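You operate a simulated robot arm through the tools that you are given. There is no shell and no other tool.

Carry out the task below with a simulated robot arm. There is one attempt and no reset: what you move stays moved.

TASK
Swap the white mop for the blue mop and tighten the flange knob.
Fine: white mop into the free rack slot; hood down and spindle lock back on run. Where these are worked on the way, their far stop is far enough and under half their travel is too little: flange knob.

The check looks at the end state, three seconds after you hand in, the way a careful person would. Anything else that was tipped, shoved, dropped, spilled or broken makes it a failure.

THE ROBOT
A 6-joint arm with a two-finger parallel gripper, fixed in place. Base frame: the origin is on the floor under the middle of its stand, x ahead of it, y to its left, z up; the work surface is at about z = 80.6. Readings come in cm, degrees, newtons and seconds.
With the tool pointing down near the work surface it reaches from about 58 to 94 cm from the base axis. Its first joint turns from -149.0 to 149.0 degrees. Payload 3.43 kg.
The TCP is the grasp point between the finger pads, 3.4 cm short of the fingertips. In the tool frame z runs along the fingers and y along their closing line. The gripper opens to 12.8 cm. The fingers are 2.4 cm wide and 1.2 cm thick; the gripper's body (4.8 by 13 cm) begins 9.6 cm behind the TCP.
Orientation is told as [roll, pitch, yaw] about the base's x, y, z axes, in that order, counted from this pose: with the fingers straight down and closing along the base's y, the tool's x points along the base's -x, its y along +y and its z along -z.

THE INTERFACE
- The arm moves only by the tool servo_tool. Its arguments are lists of equal length, an entry for each row: "travel": the shift along the tool's x, y, z in cm, a list of three; "rot": the turn, a rotation vector about the tool's x, y, z in degrees, a list of three; "hand": the gripper command, from -1 (shut) to 1 (fully open), values between in proportion. In form: {"travel": [[tx, ty, tz], ...], "rot": [[wx, wy, wz], ...], "hand": [hand, ...]}. A call has 1 to 20 rows; each row is the pose to reach, as a shift and turn from the pose commanded when the call began, along the tool's axes at that moment. Rows are played at 5 a second. More than 5 cm and 8.6 degrees between two rows, or a gripper value outside its range, and nothing of the call is played. Where a pose cannot be reached the arm comes as near as it can. A force on the tool above 50 N (or 10 N above the force at the start of the call, whichever is more), or a blocked arm, ends the call early, and 0.2 s more pass. Each finger travels about 10.8 cm/s and halts on what it meets, pressing with about 22 N; the grip force reading is that of the motor and also rises with nothing between the fingers. The clock runs only during rows and for 0.2 s after the last one: add rows that repeat a pose to give the fingers time. It gives the time, the measured TCP pose, the force on the tool (base axes), the opening and the grip force at its end, in the units of the frame above (readings bear some noise), with the torque about the TCP (base axes, N m) and any sound that the robot's microphone picked up.
- Cameras (640 x 400 px; columns grow to the right, rows downward): "scene" is fixed at [40.18, 65.03, 172.1]; the picture's right is [-0.99, 0.10, 0.00], its down [0.04, 0.43, -0.90] and it looks along [-0.09, -0.90, -0.43] (base axes); focal length 319 px, centre (320, 200). "wrist" rides on the gripper at [7.6, -1.1, -16] in the tool frame; the picture's right is [0.15, 0.99, 0.00], its down [-0.88, 0.13, -0.46] and it looks along [-0.45, 0.07, 0.89] (tool axes); focal length 234 px, centre (320, 200). There is no depth. A picture from a camera that has moved, and an enlarged one, comes with that camera's place and axes in the base frame and with its lens.
- capture(camera): a new picture of that camera. It takes no simulated time.
- move_column(by): slides the trunk up (or, below 0, down) by that many cm; the arm rides with it, the base frame stays. It gives what a move gives, with no picture.
- inspect(camera, box): a new picture of the part [left, top, right, bottom] of that camera's present view, enlarged. It takes no simulated time.
- hand_in(): hands the job in; it is judged then, once.

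Nothing tells you positions but the pictures and the camera data. Unless the task says otherwise, let go and move clear before handing in.

The tools are called after "Request:" as name(argument=value, ...) on one line, values as JSON. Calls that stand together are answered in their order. servo_tool: Moves the arm, as the interface text tells. Its arguments: {"type":"object","properties":{"travel":{"type":"array","items":{"type":"array","items":{"type":"number"}}},"rot":{"type":"array","items":{"type":"array","items":{"type":"number"}}},"hand":{"type":"array","items":{"type":"number"}}},"required":["travel","rot","hand"]} The other tools are called the same way: move_column (by) moves the trunk up or down; capture (camera) takes a picture; inspect (camera, box) takes an enlarged picture of a part of a camera's view; hand_in () hands the job in.

At the start:

```text
t: 0.0
tcp_pos: [43.28, -69.95, 134.35]
orientation: [-0.2, -0.1, 0.0]
ft_force: [-0.1, 0.2, 0.4]
wrist_torque: [0.02, -0.01, -0.04]
width: 12.82
gripper_force: 0.1
trunk travel left (down, up): [-68.7, 2.3]
```

scene: 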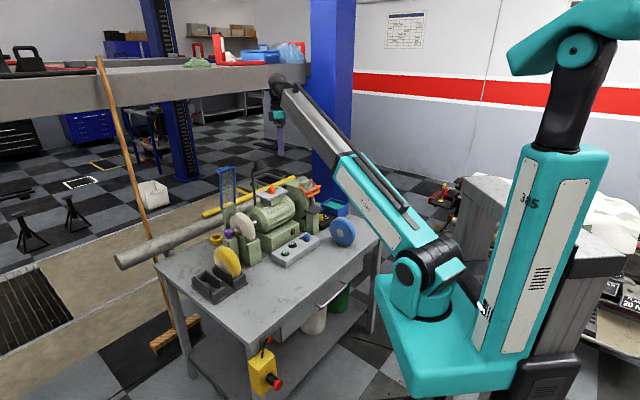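
wrist: 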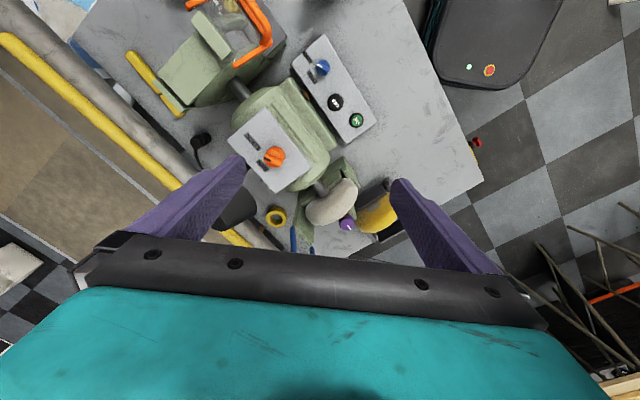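

I see a bench with a polishing lathe (green), a rack with a yellow mop in front, a white mop on the left spindle, a blue mop leaning on the right. I'll take closer looks first.

Request:
inspect(camera="scene", box=[180, 150, 380, 310])

Request:
inspect(camera="scene", box=[190, 180, 280, 310])

Request:
inspect(camera="wrist", box=[120, 0, 480, 260])

```text
2.50 times, centred on (280, 230) of scene
camera zoom: at [40.18, 65.03, 172.1], right [-0.99, 0.1, 0.0], down [0.04, 0.43, -0.9], along [-0.09, -0.9, -0.43], focal length 798 px, centre (420, 125)
```

zoom: 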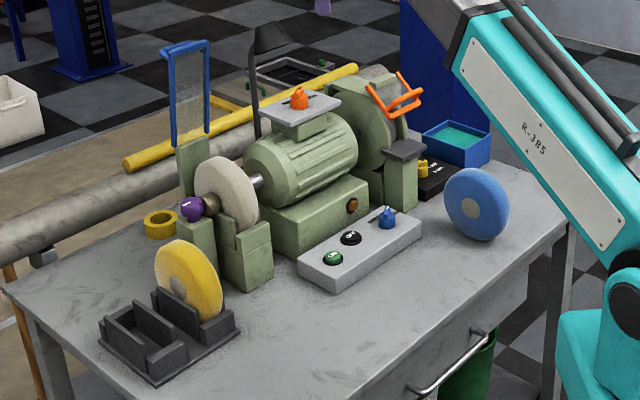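

```text
3.08 times, centred on (235, 245) of scene
camera zoom: at [40.18, 65.03, 172.1], right [-0.99, 0.1, 0.0], down [0.04, 0.43, -0.9], along [-0.09, -0.9, -0.43], focal length 982 px, centre (582, 62)
```

zoom: 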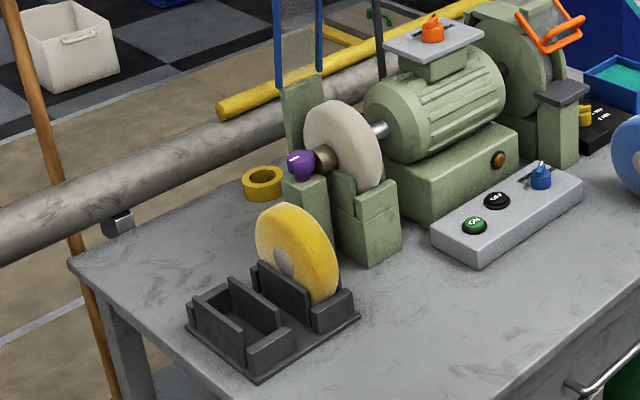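

```text
1.54 times, centred on (300, 130) of wrist
camera zoom: at [35.52, -71.07, 150.37], right [-0.15, 0.99, 0.0], down [0.88, 0.13, 0.46], along [0.45, 0.06, -0.89], focal length 360 px, centre (351, 308)
```

zoom: 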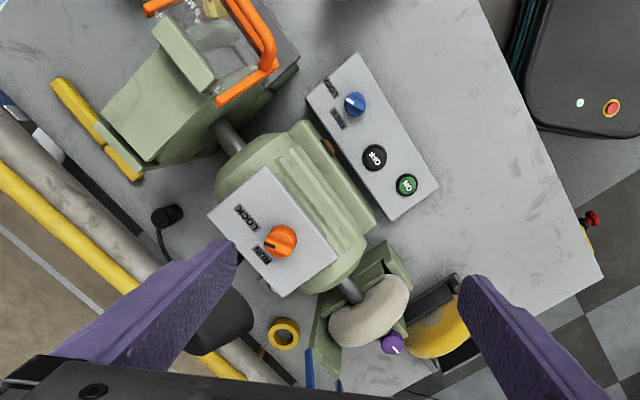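

The machine's left end carries the white mop with a purple flange knob; the blue-framed hood is up; the orange knob on top is the spindle lock (LOCK/RUN). I'll zoom in further on these.

Request:
inspect(camera="scene", box=[210, 160, 270, 260])

Request:
inspect(camera="wrist", box=[230, 110, 330, 180])

Request:
inspect(camera="wrist", box=[280, 150, 410, 260])

Request:
inspect(camera="scene", box=[260, 170, 370, 260])

Request:
inspect(camera="wrist", box=[280, 20, 400, 150])

```text
4.00 times, centred on (240, 210) of scene
camera zoom: at [40.18, 65.03, 172.1], right [-0.99, 0.1, 0.0], down [0.04, 0.43, -0.9], along [-0.09, -0.9, -0.43], focal length 1277 px, centre (640, 160)
```

zoom: 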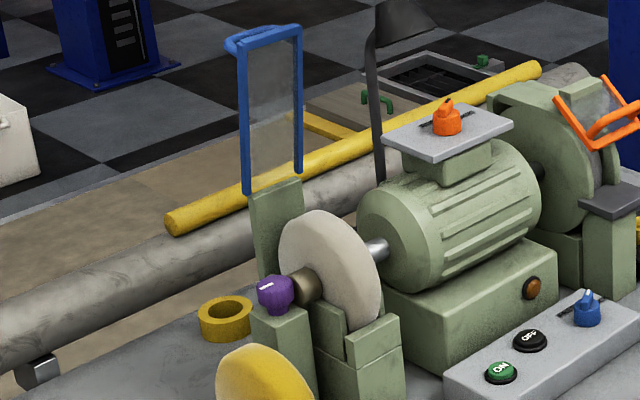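

```text
5.71 times, centred on (280, 145) of wrist
camera zoom: at [35.52, -71.07, 150.37], right [-0.15, 0.99, 0.0], down [0.88, 0.13, 0.46], along [0.45, 0.06, -0.89], focal length 1338 px, centre (549, 514)
```

zoom: 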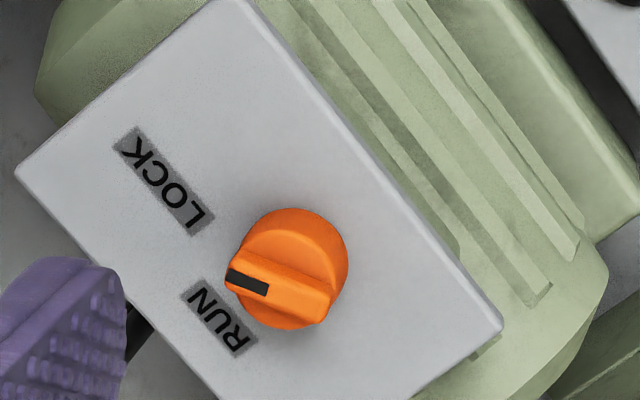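

```text
3.64 times, centred on (345, 205) of wrist
camera zoom: at [35.52, -71.07, 150.37], right [-0.15, 0.99, 0.0], down [0.88, 0.13, 0.46], along [0.45, 0.06, -0.89], focal length 852 px, centre (229, 182)
```

zoom: 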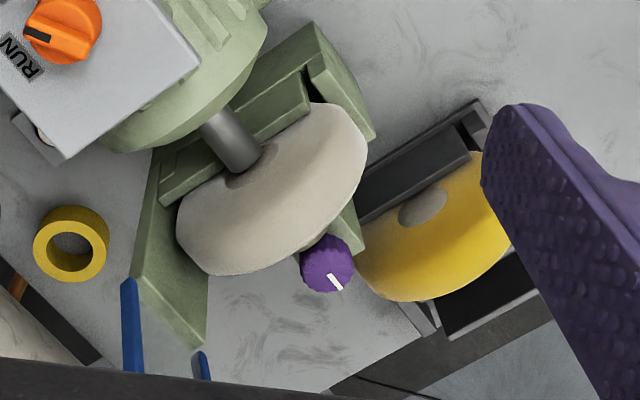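

```text
4.44 times, centred on (315, 215) of scene
camera zoom: at [40.18, 65.03, 172.1], right [-0.99, 0.1, 0.0], down [0.04, 0.43, -0.9], along [-0.09, -0.9, -0.43], focal length 1419 px, centre (342, 133)
```

zoom: 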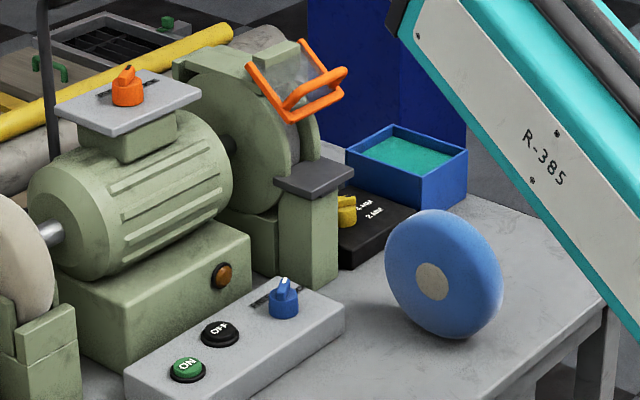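

```text
3.08 times, centred on (340, 85) of wrist
camera zoom: at [35.52, -71.07, 150.37], right [-0.15, 0.99, 0.0], down [0.88, 0.13, 0.46], along [0.45, 0.06, -0.89], focal length 720 px, centre (258, 554)
```

zoom: 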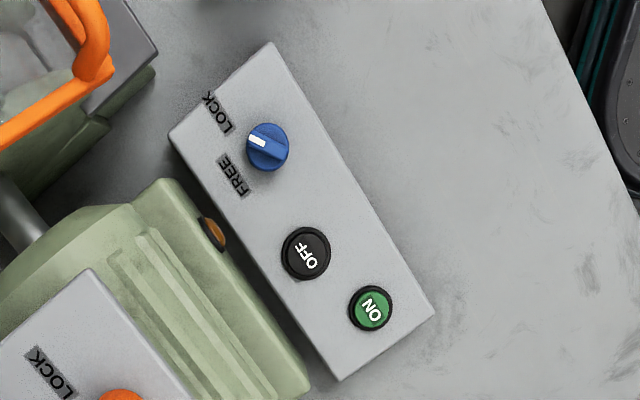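

The flange knob sits at about (68, -59, 98), with the mop held in a green cradle and the hood hinged behind it, rising to about z=124. I'll turn the gripper to line up with the spindle axis and look from nearer the scene-camera side.

Request:
servo_tool(travel=[[-1, 2, 0], [-2, 4, 0], [-3, 6, 0], [-4, 8, 0], [-5, 10, 0], [-6, 12, 0], [-6, 12, 0]], rot=[[0, 0, 8], [0, 0, 16], [0, 0, 24], [0, 0, 32], [0, 0, 40], [0, 0, 48], [0, 0, 48]], hand=[1, 1, 1, 1, 1, 1, 1])

Request:
capture(camera="wrist")

Request:
capture(camera="scene")

```text
t: 1.0
tcp_pos: [47.38, -62.82, 133.36]
orientation: [-0.9, -0.9, -29.6]
ft_force: [-10.0, -23.4, 1.7]
wrist_torque: [4.0, -1.46, 2.14]
width: 12.79
gripper_force: 0.0
out of reach, approached as far as the arm can: row 3, 4, 5
trunk travel left (down, up): [-68.7, 2.3]
stopped in row 5: the force on the tool passed its limit at 120 N (the readings are from after the stop); the commanded pose is now the measured one
```

```text
taken
camera wrist: at [40.1, -59.82, 149.35], right [0.36, 0.93, -0.02], down [0.83, -0.31, 0.47], along [0.43, -0.18, -0.88], focal length 234 px, centre (320, 200)
```

wrist: 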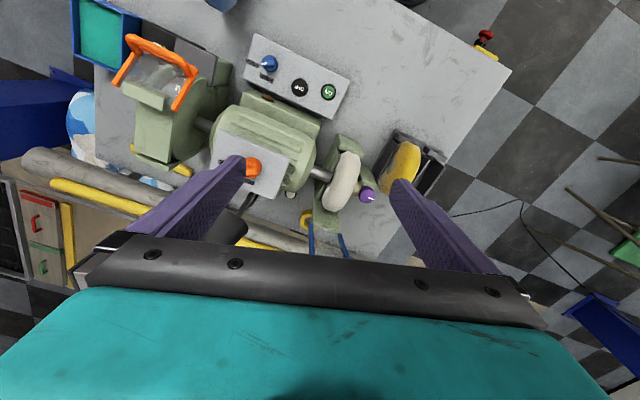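

```text
taken
```

scene: 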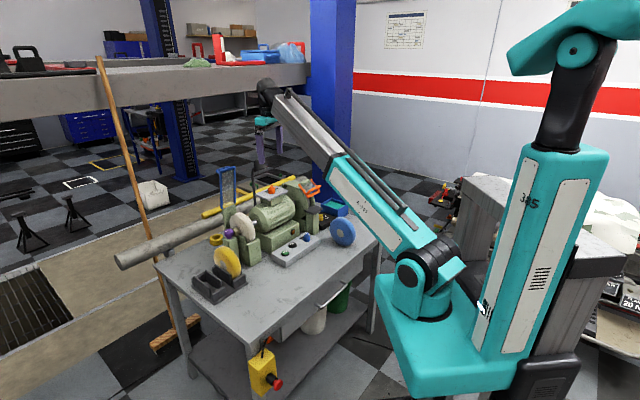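

The arm stopped early with a force reading and an "out of reach" note, so I'm checking what the gripper is near.

Request:
inspect(camera="scene", box=[200, 60, 360, 180])

Request:
servo_tool(travel=[[0, 0, 0]], rot=[[0, 0, 0]], hand=[1])

```text
3.33 times, centred on (280, 120) of scene
camera zoom: at [40.18, 65.03, 172.1], right [-0.99, 0.1, 0.0], down [0.04, 0.43, -0.9], along [-0.09, -0.9, -0.43], focal length 1064 px, centre (453, 467)
```

zoom: 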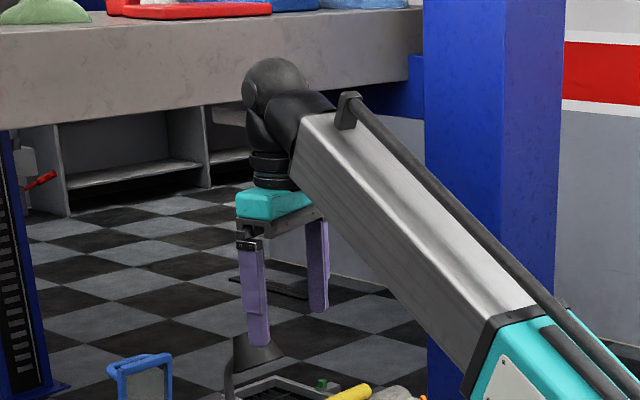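

```text
t: 1.4
tcp_pos: [47.41, -62.85, 133.41]
orientation: [-0.7, -0.9, -29.6]
ft_force: [-8.9, -34.9, 2.0]
wrist_torque: [6.01, -1.36, 2.96]
width: 12.8
gripper_force: 0.1
trunk travel left (down, up): [-68.7, 2.3]
```

The gripper body appears to be pressing against the arm's own forearm, so I'll back outward and lower, then take a fresh look.

Request:
servo_tool(travel=[[0, -1.5, 0.5], [0, -3, 1], [0, -4, 1]], rot=[[0, 0, -6], [0, 0, -12], [0, 0, -12]], hand=[1, 1, 1])

Request:
capture(camera="wrist")

Request:
inspect(camera="scene", box=[360, 60, 640, 400])

```text
t: 2.2
tcp_pos: [45.56, -66.26, 132.49]
orientation: [-0.8, -0.6, -17.8]
ft_force: [0.0, 0.5, 0.5]
wrist_torque: [0.02, 0.0, 0.02]
width: 12.79
gripper_force: 0.0
trunk travel left (down, up): [-68.7, 2.3]
```

```text
taken
camera wrist: at [37.76, -64.86, 148.48], right [0.16, 0.99, -0.02], down [0.88, -0.14, 0.46], along [0.45, -0.09, -0.89], focal length 234 px, centre (320, 200)
```

wrist: 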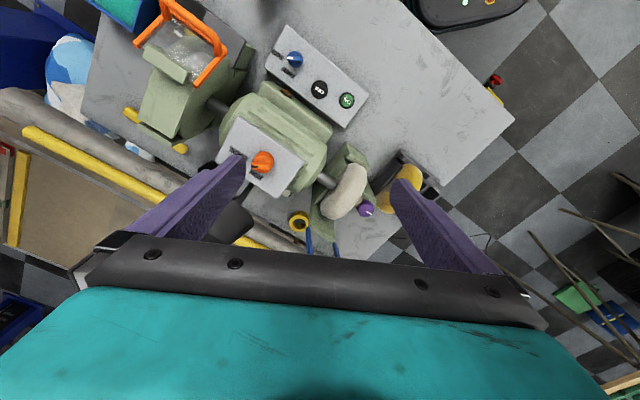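

```text
1.18 times, centred on (500, 230) of scene
camera zoom: at [40.18, 65.03, 172.1], right [-0.99, 0.1, 0.0], down [0.04, 0.43, -0.9], along [-0.09, -0.9, -0.43], focal length 376 px, centre (108, 165)
```

zoom: 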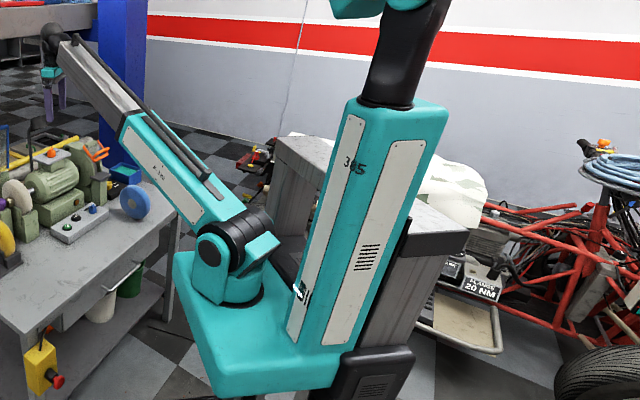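

The arm is a telescoping one with a low shoulder, so working lower gives clearance. Next I'll go down and over near the mop with the fingers lined up with the spindle, for a closer look.

Request:
servo_tool(travel=[[0, 0, 3.5], [-1, 1, 7], [-2.5, 2.5, 10], [-4.5, 4.5, 12], [-6.5, 6.5, 14], [-8.5, 8.2, 14.5], [-9.9, 9.8, 14.5], [-9.9, 9.8, 14.5]], rot=[[0, 0, 0], [0, 0, 4], [0, 0, 9], [0, 0, 14], [0, 0, 19], [0, 0, 25], [0, 0, 30], [0, 0, 30]], hand=[1, 1, 1, 1, 1, 1, 1, 1])

Request:
capture(camera="wrist")

Request:
inspect(camera="scene", box=[180, 90, 380, 250])

```text
t: 4.0
tcp_pos: [57.91, -60.44, 118.09]
orientation: [-0.4, -0.9, -47.9]
ft_force: [0.0, -0.1, 0.5]
wrist_torque: [-0.02, 0.01, -0.01]
width: 12.81
gripper_force: 0.0
trunk travel left (down, up): [-68.7, 2.3]
```

```text
taken
camera wrist: at [51.96, -55.26, 133.88], right [0.64, 0.77, -0.01], down [0.68, -0.56, 0.47], along [0.36, -0.31, -0.88], focal length 234 px, centre (320, 200)
```

wrist: 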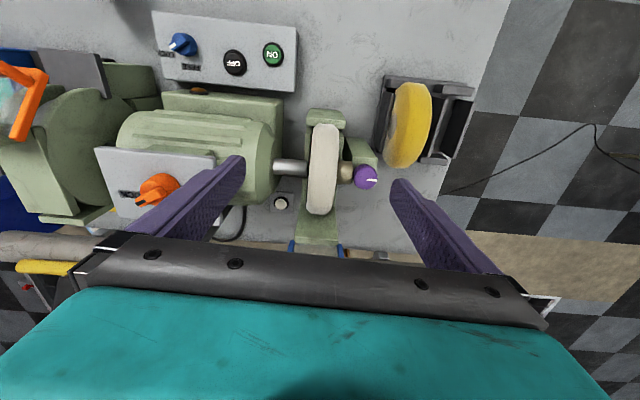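

```text
2.50 times, centred on (280, 170) of scene
camera zoom: at [40.18, 65.03, 172.1], right [-0.99, 0.1, 0.0], down [0.04, 0.43, -0.9], along [-0.09, -0.9, -0.43], focal length 798 px, centre (420, 275)
```

zoom: 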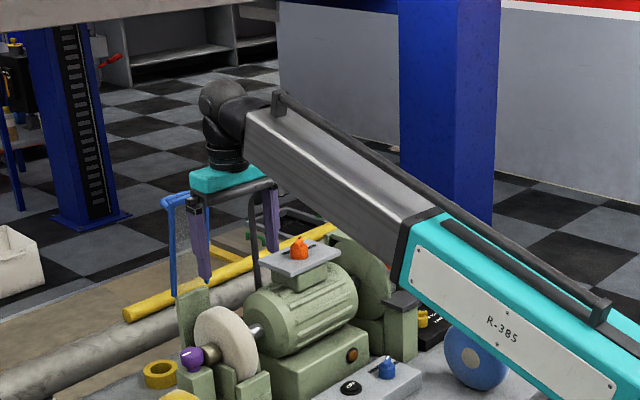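

Request:
inspect(camera="wrist", box=[260, 90, 420, 260])

Request:
inspect(camera="wrist", box=[350, 60, 500, 190])

Request:
inspect(camera="wrist", box=[90, 10, 310, 240])

```text
2.35 times, centred on (340, 175) of wrist
camera zoom: at [51.96, -55.26, 133.88], right [0.64, 0.77, -0.01], down [0.68, -0.56, 0.47], along [0.36, -0.31, -0.88], focal length 551 px, centre (273, 259)
```

zoom: 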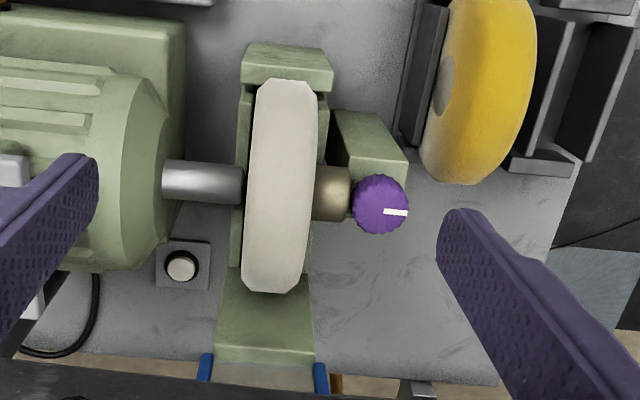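

```text
3.08 times, centred on (425, 125) of wrist
camera zoom: at [51.96, -55.26, 133.88], right [0.64, 0.77, -0.01], down [0.68, -0.56, 0.47], along [0.36, -0.31, -0.88], focal length 720 px, centre (-3, 431)
```

zoom: 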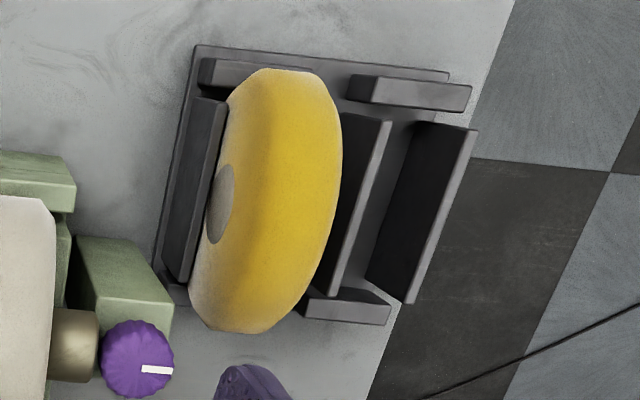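

```text
1.74 times, centred on (200, 125) of wrist
camera zoom: at [51.96, -55.26, 133.88], right [0.64, 0.77, -0.01], down [0.68, -0.56, 0.47], along [0.36, -0.31, -0.88], focal length 407 px, centre (529, 330)
```

zoom: 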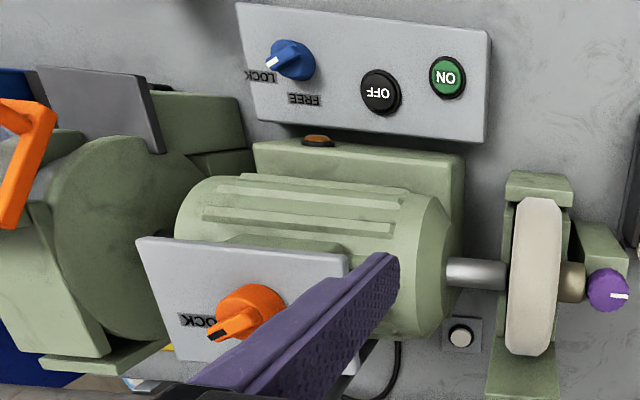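

The knob turns out to have a vertical axis (fluted top with a white mark) on a green post, so it can be turned with the tool straight down. I need to locate the dark lamp behind the motor before working near the orange knob.

Request:
inspect(camera="scene", box=[225, 120, 305, 200])

Request:
inspect(camera="wrist", box=[180, 140, 300, 240])

```text
5.00 times, centred on (265, 160) of scene
camera zoom: at [40.18, 65.03, 172.1], right [-0.99, 0.1, 0.0], down [0.04, 0.43, -0.9], along [-0.09, -0.9, -0.43], focal length 1596 px, centre (595, 400)
```

zoom: 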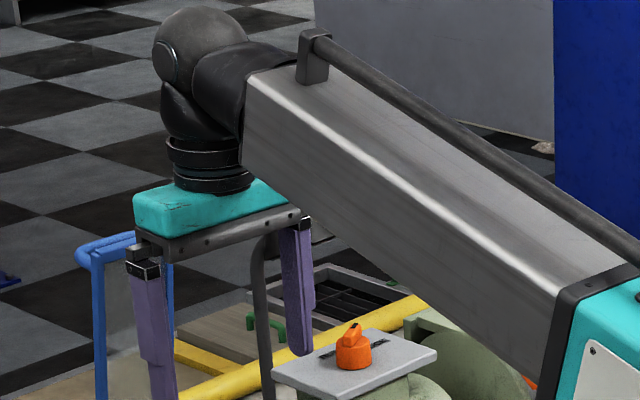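

```text
4.00 times, centred on (240, 190) of wrist
camera zoom: at [51.96, -55.26, 133.88], right [0.64, 0.77, -0.01], down [0.68, -0.56, 0.47], along [0.36, -0.31, -0.88], focal length 937 px, centre (640, 240)
```

zoom: 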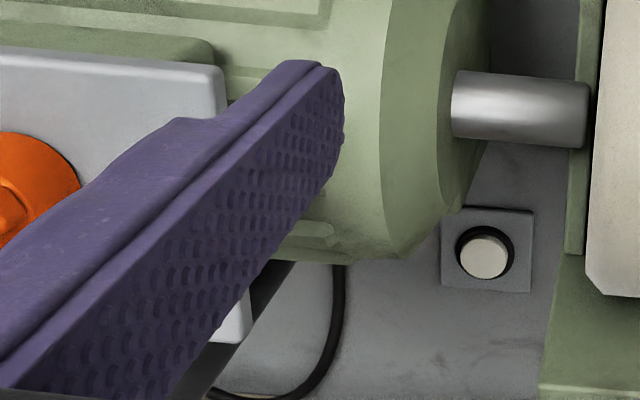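

The lamp shade is at roughly (54, -81, 121), close behind the orange lock knob. I'll tilt the tool outward and move over the motor for a close look at the lock knob and its labels.

Request:
servo_tool(travel=[[0, 0, -3], [-0.3, -3, -4], [-0.5, -6, -4], [-0.8, -9, -4], [-1, -12, -3.5], [-1.2, -15, -3], [-1.3, -17.2, -2], [-1.3, -17.2, -2]], rot=[[0, 0, 0], [0, -3, 0], [0, -7, 0], [0, -11, 0], [0, -15, 0], [0, -18, 0], [0, -20, 0], [0, -20, 0]], hand=[1, 1, 1, 1, 1, 1, 1, 1])

Request:
capture(camera="wrist")

Request:
capture(camera="scene")

```text
t: 5.8
tcp_pos: [46.09, -72.75, 120.24]
orientation: [-0.6, -21.1, -47.6]
ft_force: [0.5, 0.0, 1.0]
wrist_torque: [0.01, 0.01, 0.02]
width: 12.79
gripper_force: 0.0
trunk travel left (down, up): [-68.7, 2.3]
```

```text
taken
camera wrist: at [36.62, -64.0, 132.52], right [0.64, 0.77, -0.06], down [0.54, -0.4, 0.74], along [0.54, -0.51, -0.67], focal length 234 px, centre (320, 200)
```

wrist: 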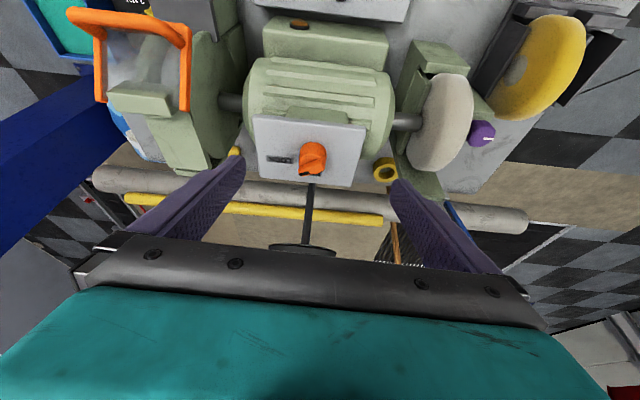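

```text
taken
```

scene: 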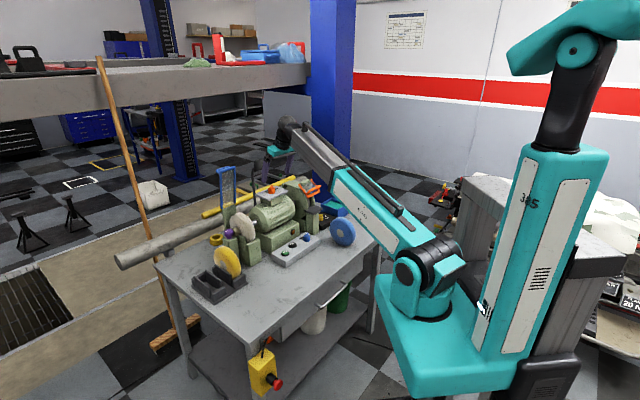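

Request:
inspect(camera="wrist", box=[250, 110, 370, 190])

Request:
inspect(camera="wrist", box=[240, 100, 440, 260])

Request:
inspect(camera="scene", box=[250, 170, 300, 200])

```text
5.00 times, centred on (310, 150) of wrist
camera zoom: at [36.62, -64.0, 132.52], right [0.64, 0.77, -0.06], down [0.54, -0.4, 0.74], along [0.54, -0.51, -0.67], focal length 1171 px, centre (370, 450)
```

zoom: 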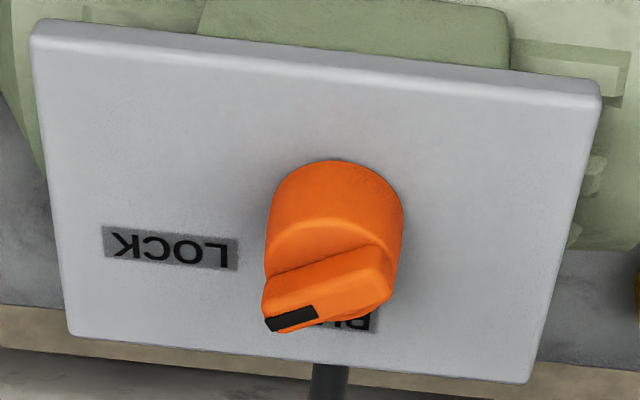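

```text
2.50 times, centred on (340, 180) of wrist
camera zoom: at [36.62, -64.0, 132.52], right [0.64, 0.77, -0.06], down [0.54, -0.4, 0.74], along [0.54, -0.51, -0.67], focal length 585 px, centre (270, 250)
```

zoom: 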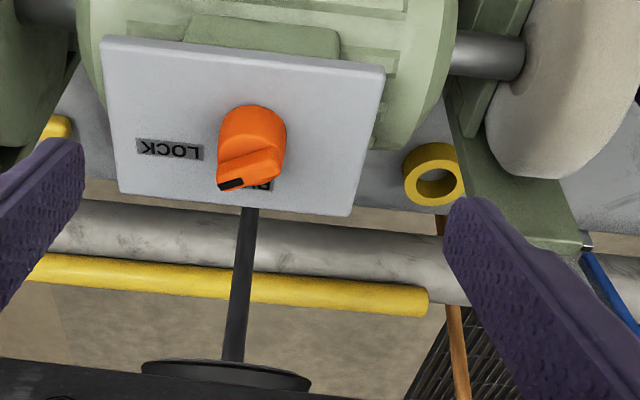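

```text
12.80 times, centred on (275, 185) of scene
camera zoom: at [40.18, 65.03, 172.1], right [-0.99, 0.1, 0.0], down [0.04, 0.43, -0.9], along [-0.09, -0.9, -0.43], focal length 4086 px, centre (896, 392)
```

zoom: 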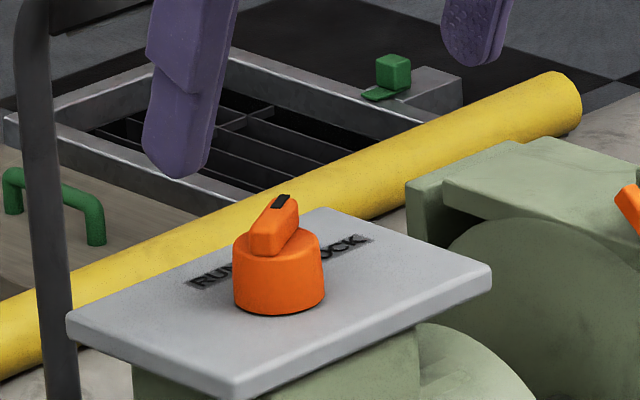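

The orange lever's mark points nearest LOCK, with RUN about 75° counter-clockwise from it. Now I'll look at the flange knob and mop from lower down on the base side.

Request:
servo_tool(travel=[[2.8, 3, -1.07], [5.6, 7, -2.15], [5.6, 11, -2.15], [5.6, 15, -2.15], [6.3, 19, -0.28], [7.4, 22, 2.5], [8.5, 24, 5.3], [9.2, 24.2, 7.2], [9.2, 24.2, 7.2]], rot=[[0, 0, 0], [0, 0, 0], [0, 0, 0], [0, -4, 0], [0, -8, 0], [0, -12, 0], [0, -16, 0], [0, -19, 0], [0, -19, 0]], hand=[1, 1, 1, 1, 1, 1, 1, 1, 1])

Request:
capture(camera="wrist")

Request:
capture(camera="scene")

```text
t: 7.8
tcp_pos: [60.16, -52.05, 109.88]
orientation: [-0.6, -40.1, -47.3]
ft_force: [0.0, 0.8, 1.1]
wrist_torque: [-0.01, 0.02, 0.0]
width: 12.81
gripper_force: 0.1
trunk travel left (down, up): [-68.7, 2.3]
```

```text
taken
camera wrist: at [48.36, -40.93, 117.29], right [0.66, 0.75, -0.1], down [0.36, -0.19, 0.91], along [0.66, -0.64, -0.39], focal length 234 px, centre (320, 200)
```

wrist: 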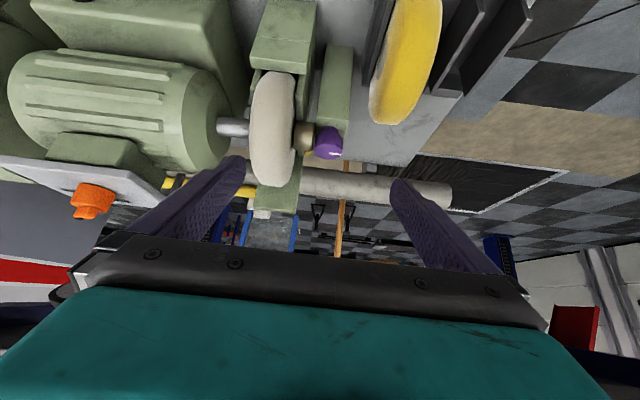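

```text
taken
```

scene: 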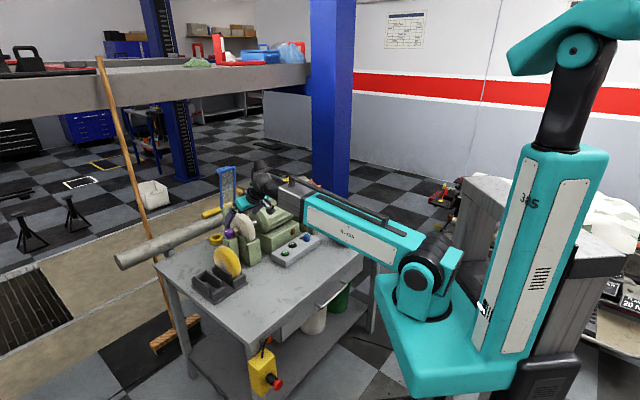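

Request:
inspect(camera="wrist", box=[230, 40, 380, 200])

Request:
inspect(camera="wrist", box=[330, 0, 540, 140])

Request:
inspect(camera="wrist", box=[200, 150, 360, 260])

```text
2.50 times, centred on (305, 120) of wrist
camera zoom: at [48.36, -40.93, 117.29], right [0.66, 0.75, -0.1], down [0.36, -0.19, 0.91], along [0.66, -0.64, -0.39], focal length 585 px, centre (358, 400)
```

zoom: 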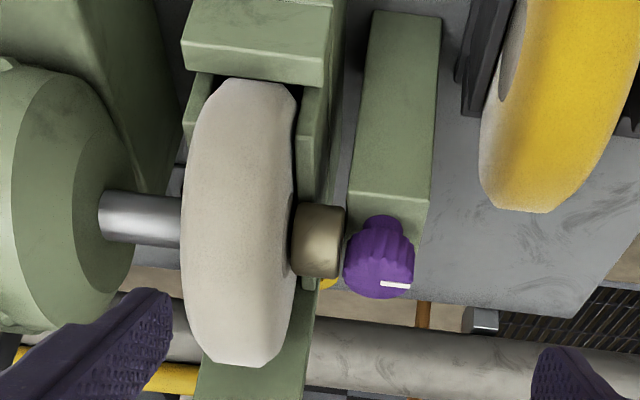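

```text
2.86 times, centred on (435, 70) of wrist
camera zoom: at [48.36, -40.93, 117.29], right [0.66, 0.75, -0.1], down [0.36, -0.19, 0.91], along [0.66, -0.64, -0.39], focal length 669 px, centre (-9, 571)
```

zoom: 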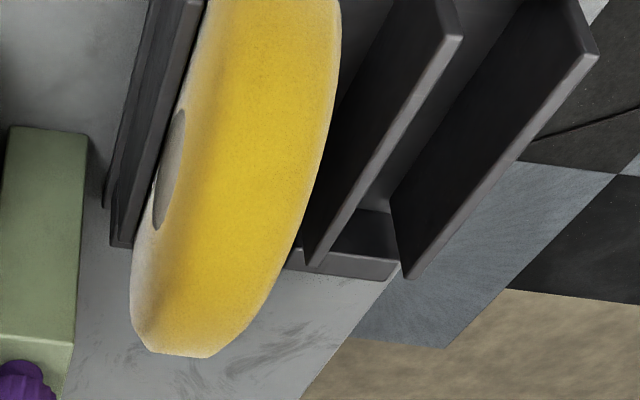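

```text
3.64 times, centred on (280, 205) of wrist
camera zoom: at [48.36, -40.93, 117.29], right [0.66, 0.75, -0.1], down [0.36, -0.19, 0.91], along [0.66, -0.64, -0.39], focal length 852 px, centre (466, 182)
```

zoom: 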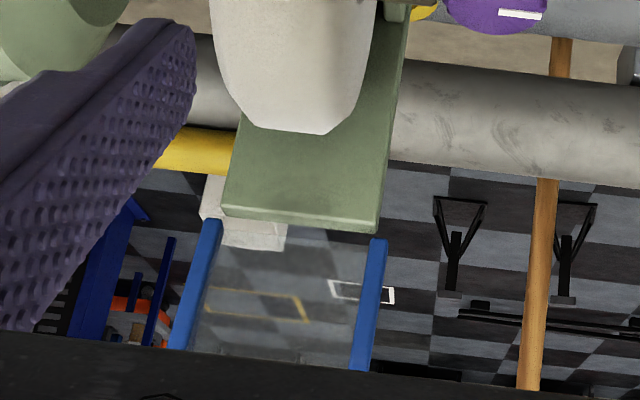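

The knob cap tops out near z=98.5 on a post of about z=95, in line with the spindle axis at roughly 45°. I'll straighten the tool above it, then turn it so the fingers close across the axis.

Request:
servo_tool(travel=[[-2, 0, -2.4], [-3.92, 0.2, -4.67], [-6, 0.5, -3], [-8, 0.7, -1.3], [-9.74, 0.94, 0.2], [-9.74, 0.94, 0.2]], rot=[[0, 8, 0], [0, 16, 0], [0, 24, 0], [0, 32, 0], [0, 40.1, 0], [0, 40.1, 0]], hand=[1, 1, 1, 1, 1, 1])

Request:
capture(camera="wrist")

```text
t: 9.2
tcp_pos: [65.71, -56.84, 115.84]
orientation: [-0.5, 0.2, -47.9]
ft_force: [-0.3, -0.5, 0.6]
wrist_torque: [-0.01, 0.01, -0.01]
width: 12.78
gripper_force: 0.1
trunk travel left (down, up): [-68.7, 2.3]
```

```text
taken
camera wrist: at [59.86, -52.03, 131.94], right [0.63, 0.77, -0.01], down [0.69, -0.56, 0.45], along [0.34, -0.29, -0.89], focal length 234 px, centre (320, 200)
```

wrist: 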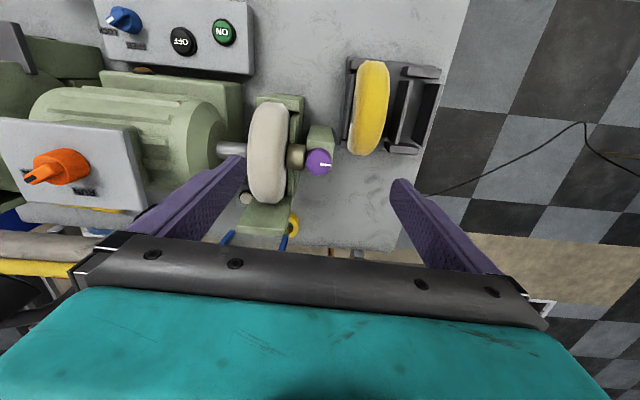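

Request:
inspect(camera="wrist", box=[230, 80, 450, 220])

Request:
inspect(camera="wrist", box=[0, 0, 250, 220])

```text
2.86 times, centred on (340, 150) of wrist
camera zoom: at [59.86, -52.03, 131.94], right [0.63, 0.77, -0.01], down [0.69, -0.56, 0.45], along [0.34, -0.29, -0.89], focal length 669 px, centre (263, 343)
```

zoom: 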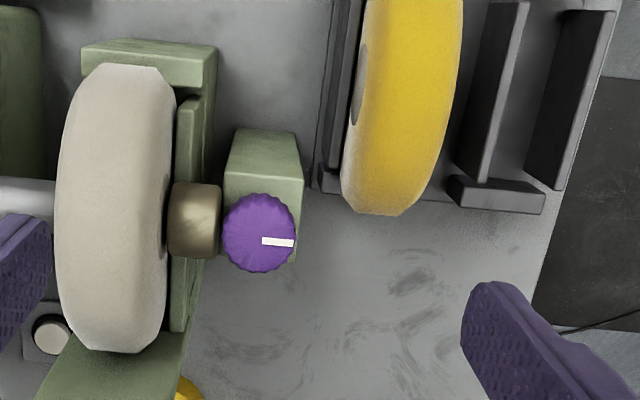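

```text
1.82 times, centred on (125, 110) of wrist
camera zoom: at [59.86, -52.03, 131.94], right [0.63, 0.77, -0.01], down [0.69, -0.56, 0.45], along [0.34, -0.29, -0.89], focal length 426 px, centre (674, 364)
```

zoom: 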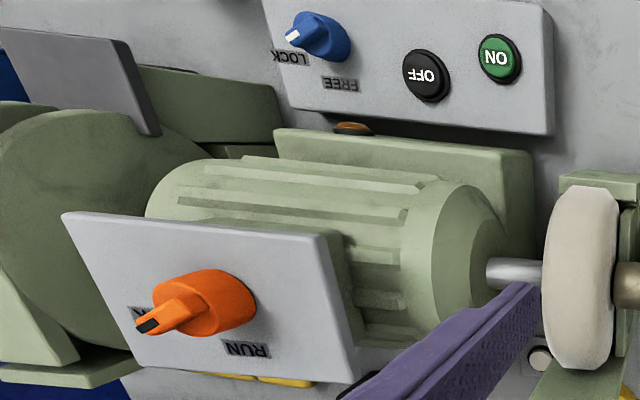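

The orange lever is indeed on LOCK already, so I can go straight to loosening the flange knob. I'll turn the gripper to yaw ≈ 20° above the knob with a modest opening.

Request:
servo_tool(travel=[[-0.5, 0, 0], [-1, 0, 0], [-1.5, 0, 0], [-2, 0, 0], [-2.5, 0, 0], [-3, 0, 1], [-3, 0, 2], [-3, 0, 3], [-3, 0, 3]], rot=[[0, 0, -8.5], [0, 0, -17], [0, 0, -25.5], [0, 0, -34], [0, 0, -42.5], [0, 0, -51], [0, 0, -59.5], [0, 0, -68], [0, 0, -68]], hand=[0.8, 0.6, 0.4, 0.2, 0.05, 0.05, 0.05, 0.05, 0.05])

Request:
capture(camera="wrist")

Request:
inspect(camera="scene", box=[180, 120, 380, 260])

```text
t: 11.1
tcp_pos: [67.22, -59.79, 114.38]
orientation: [-1.2, 0.5, 19.0]
ft_force: [-10.1, -0.4, 24.0]
wrist_torque: [-1.51, -1.6, -0.63]
width: 6.71
gripper_force: 0.1
trunk travel left (down, up): [-68.7, 2.3]
stopped in row 9: the force on the tool passed its limit at 52 N (the readings are from after the stop); the commanded pose is now the measured one
```

```text
taken
camera wrist: at [60.23, -62.88, 130.49], right [-0.46, 0.89, -0.02], down [0.79, 0.42, 0.45], along [0.4, 0.19, -0.9], focal length 234 px, centre (320, 200)
```

wrist: 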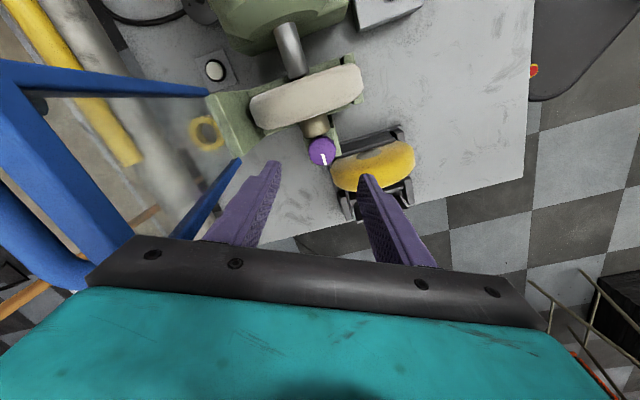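

```text
2.86 times, centred on (280, 190) of scene
camera zoom: at [40.18, 65.03, 172.1], right [-0.99, 0.1, 0.0], down [0.04, 0.43, -0.9], along [-0.09, -0.9, -0.43], focal length 912 px, centre (434, 229)
```

zoom: 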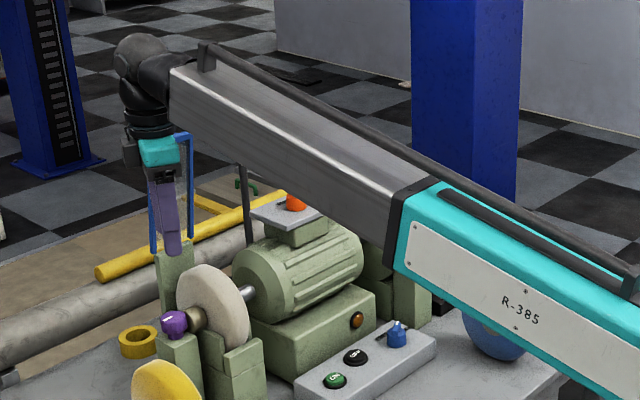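

The gripper body seems to have touched the raised hood's top bar, so I'm lifting straight up at once and checking the hood.

Request:
servo_tool(travel=[[0, 0, -2], [0, 0, -4], [0, 0, -4]], rot=[[0, 0, 0], [0, 0, 0], [0, 0, 0]], hand=[0.05, 0.05, 0.05])

Request:
capture(camera="wrist")

Request:
inspect(camera="scene", box=[205, 130, 285, 220])

```text
t: 11.9
tcp_pos: [67.5, -59.68, 117.59]
orientation: [-0.7, 0.6, 19.3]
ft_force: [0.3, -0.1, 0.6]
wrist_torque: [0.02, 0.0, 0.01]
width: 6.73
gripper_force: 0.1
trunk travel left (down, up): [-68.7, 2.3]
```

```text
taken
camera wrist: at [60.65, -63.05, 133.84], right [-0.46, 0.89, -0.01], down [0.79, 0.42, 0.45], along [0.4, 0.2, -0.9], focal length 234 px, centre (320, 200)
```

wrist: 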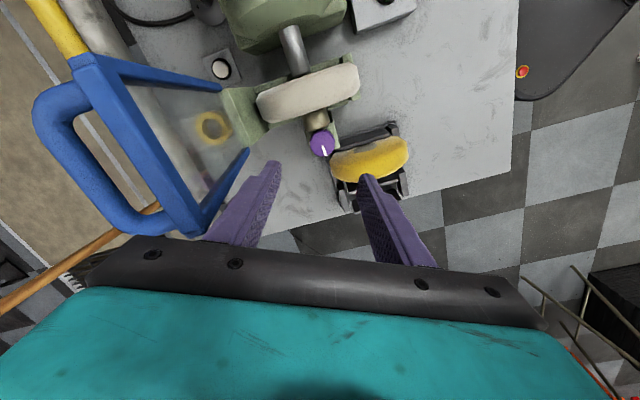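

```text
4.44 times, centred on (245, 175) of scene
camera zoom: at [40.18, 65.03, 172.1], right [-0.99, 0.1, 0.0], down [0.04, 0.43, -0.9], along [-0.09, -0.9, -0.43], focal length 1419 px, centre (653, 311)
```

zoom: 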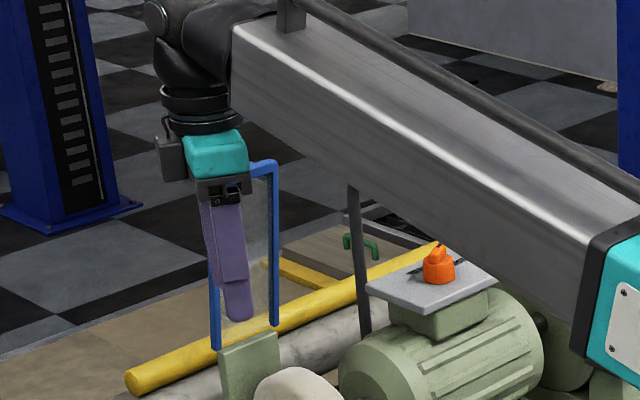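

The hood's top bar leans toward the mop (about z=124.5), so the gripper body must keep clear of it. I'll turn to yaw ≈ 55° up here, which moves the body away from the hood, before descending.

Request:
servo_tool(travel=[[-0.1, 0.1, 0], [-0.2, 0.2, 0], [-0.3, 0.3, 0], [-0.4, 0.4, 0], [-0.4, 0.4, 0], [-0.4, 0.4, 0]], rot=[[0, 0, -7.1], [0, 0, -14.2], [-0.2, -0.4, -21.3], [-0.4, -0.6, -28.5], [-0.4, -0.8, -35.7], [-0.4, -0.8, -35.7]], hand=[0.05, 0.05, 0.05, 0.05, 0.05, 0.05])

Request:
capture(camera="wrist")

```text
t: 13.3
tcp_pos: [67.61, -59.13, 117.89]
orientation: [0.0, -0.1, 55.1]
ft_force: [-0.8, 0.0, -0.3]
wrist_torque: [-0.01, 0.03, 0.04]
width: 6.71
gripper_force: 0.1
trunk travel left (down, up): [-68.7, 2.3]
```

```text
taken
camera wrist: at [64.23, -66.01, 133.81], right [-0.89, 0.45, 0.0], down [0.4, 0.8, 0.46], along [0.21, 0.41, -0.89], focal length 234 px, centre (320, 200)
```

wrist: 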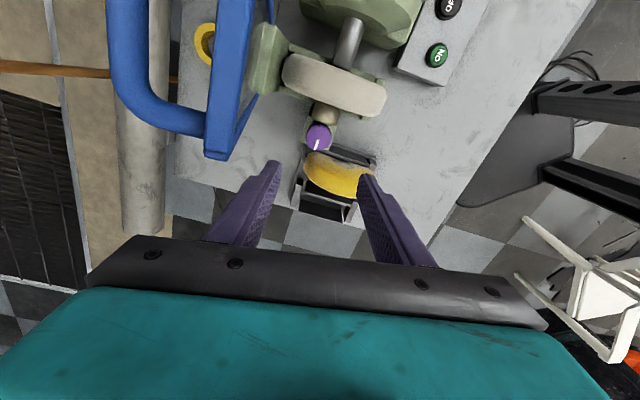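

The fingers now straddle the knob and the hood corner clears the gripper body by about a centimetre. I'll descend in steps.

Request:
servo_tool(travel=[[0, -0.2, 3], [0, -0.2, 6], [0, -0.2, 9], [0, -0.2, 12], [0, -0.2, 14], [0, -0.2, 16], [0, -0.2, 16]], rot=[[0, 0, 0], [0, 0, 0], [0, 0, 0], [0, 0, 0], [0, 0, 0], [0, 0, 0], [0, 0, 0]], hand=[0.05, 0.05, 0.05, 0.05, 0.05, 0.05, 0.05])

Request:
capture(camera="wrist")

Request:
inspect(camera="scene", box=[205, 170, 285, 260])

```text
t: 14.9
tcp_pos: [67.98, -59.37, 101.31]
orientation: [-0.2, 0.1, 54.9]
ft_force: [0.2, -0.2, 0.1]
wrist_torque: [0.02, -0.01, -0.01]
width: 6.72
gripper_force: 0.1
trunk travel left (down, up): [-68.7, 2.3]
```

```text
taken
camera wrist: at [64.41, -66.19, 117.43], right [-0.89, 0.45, 0.0], down [0.4, 0.8, 0.46], along [0.21, 0.41, -0.89], focal length 234 px, centre (320, 200)
```

wrist: 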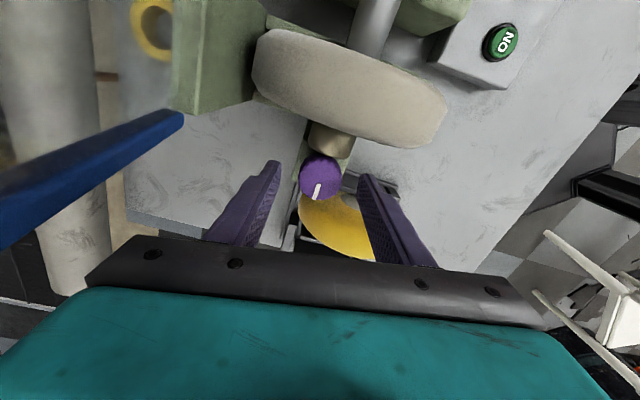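

```text
4.44 times, centred on (245, 215) of scene
camera zoom: at [40.18, 65.03, 172.1], right [-0.99, 0.1, 0.0], down [0.04, 0.43, -0.9], along [-0.09, -0.9, -0.43], focal length 1419 px, centre (653, 133)
```

zoom: 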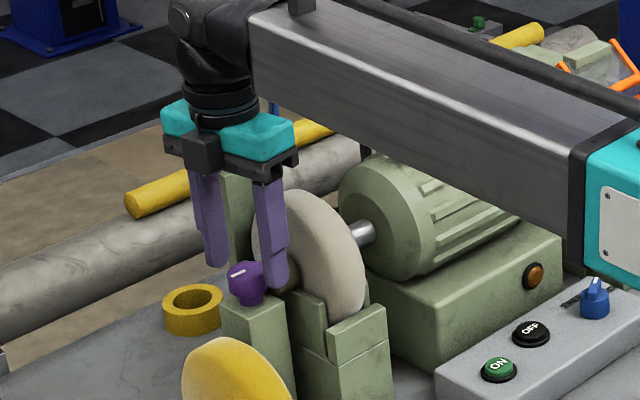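

The knob sits between the fingers with about the top 1.5 cm reachable. I'll turn back to yaw ≈ 22° at this height, drop the tips just above the post, and close on the knob.

Request:
servo_tool(travel=[[0, 0, 0], [0, 0, 0], [0, 0, 0], [0, 0, 0], [0, 0, 0.9], [0, 0, 1.7], [0, 0, 1.7]], rot=[[0, 0, 8.2], [0, 0, 16.4], [0, 0, 24.6], [0, 0, 33], [0, 0, 33], [0, 0, 33], [0, 0, 33]], hand=[0.05, 0.05, 0.05, 0.05, 0.05, 0.05, 0.05])

Request:
inspect(camera="wrist", box=[200, 80, 440, 260])

Request:
inspect(camera="scene", box=[205, 170, 285, 260])

```text
t: 16.5
tcp_pos: [67.97, -59.38, 99.86]
orientation: [-0.1, -0.1, 21.9]
ft_force: [-0.1, 0.3, -0.6]
wrist_torque: [0.01, 0.05, 0.0]
width: 6.71
gripper_force: 0.1
trunk travel left (down, up): [-68.7, 2.3]
```

```text
2.22 times, centred on (320, 170) of wrist
camera zoom: at [61.19, -63.28, 115.93], right [-0.5, 0.86, 0.0], down [0.77, 0.45, 0.46], along [0.4, 0.23, -0.89], focal length 520 px, centre (320, 267)
```

zoom: 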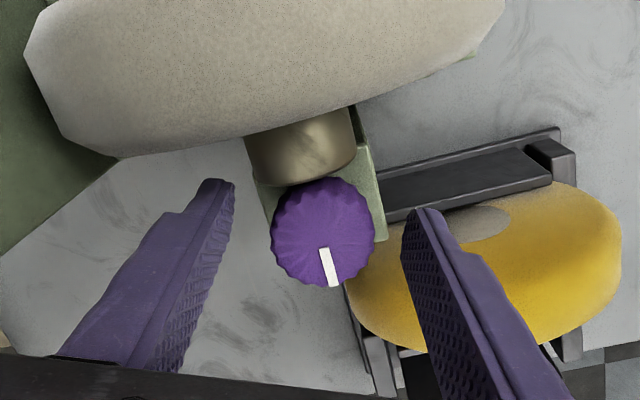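

```text
4.44 times, centred on (245, 215) of scene
camera zoom: at [40.18, 65.03, 172.1], right [-0.99, 0.1, 0.0], down [0.04, 0.43, -0.9], along [-0.09, -0.9, -0.43], focal length 1419 px, centre (653, 133)
```

zoom: 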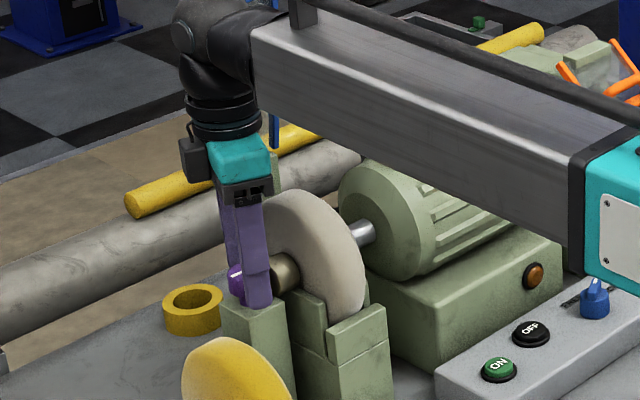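

The fingers are well centred on the knob. I'll close and turn counter-clockwise about 24° to feel whether it loosens.

Request:
servo_tool(travel=[[0, 0, 0], [0, 0, 0], [0, 0, 0], [0, 0, 0], [0, 0, 0], [0, 0, 0]], rot=[[0, 0, 0], [0, 0, 0], [0, 0, -6], [0, 0, -12], [0, 0, -18], [0, 0, -24]], hand=[-1, -1, -1, -1, -1, -1])

Request:
inspect(camera="wrist", box=[200, 80, 440, 260])

```text
t: 17.9
tcp_pos: [67.92, -59.34, 99.86]
orientation: [-0.1, 0.0, 45.9]
ft_force: [-4.8, 6.3, -9.0]
wrist_torque: [0.6, -0.37, -0.02]
width: 3.76
gripper_force: 44.6
trunk travel left (down, up): [-68.7, 2.3]
```

```text
2.22 times, centred on (320, 170) of wrist
camera zoom: at [63.36, -65.61, 115.92], right [-0.81, 0.58, 0.0], down [0.52, 0.72, 0.46], along [0.27, 0.37, -0.89], focal length 520 px, centre (320, 267)
```

zoom: 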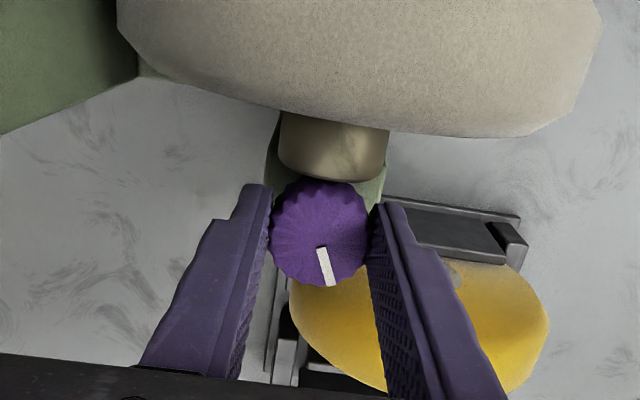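

The mark turned with the gripper and the torque stays low, so counter-clockwise works. I'll carry on to about yaw 70°.

Request:
servo_tool(travel=[[0, 0, 0], [0, 0, 0], [0, 0, 0], [0, 0, 0], [0, 0, 0]], rot=[[0, 0, -6], [0, 0, -12], [0, 0, -18], [0, 0, -24], [0, 0, -24]], hand=[-1, -1, -1, -1, -1])

Request:
inspect(camera="wrist", box=[200, 80, 440, 260])

```text
t: 19.1
tcp_pos: [67.95, -59.39, 99.94]
orientation: [-0.3, -0.1, 69.1]
ft_force: [-21.7, 13.7, -33.7]
wrist_torque: [-2.81, -10.77, -5.67]
width: 3.79
gripper_force: 44.7
trunk travel left (down, up): [-68.7, 2.3]
```

```text
2.22 times, centred on (320, 170) of wrist
camera zoom: at [66.09, -66.87, 115.94], right [-0.98, 0.22, -0.01], down [0.19, 0.87, 0.46], along [0.11, 0.44, -0.89], focal length 520 px, centre (320, 267)
```

zoom: 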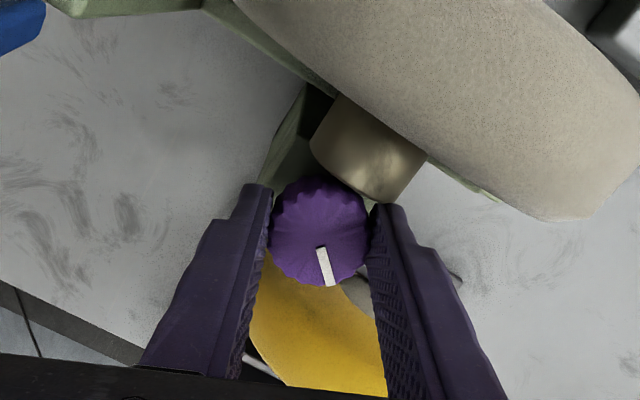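

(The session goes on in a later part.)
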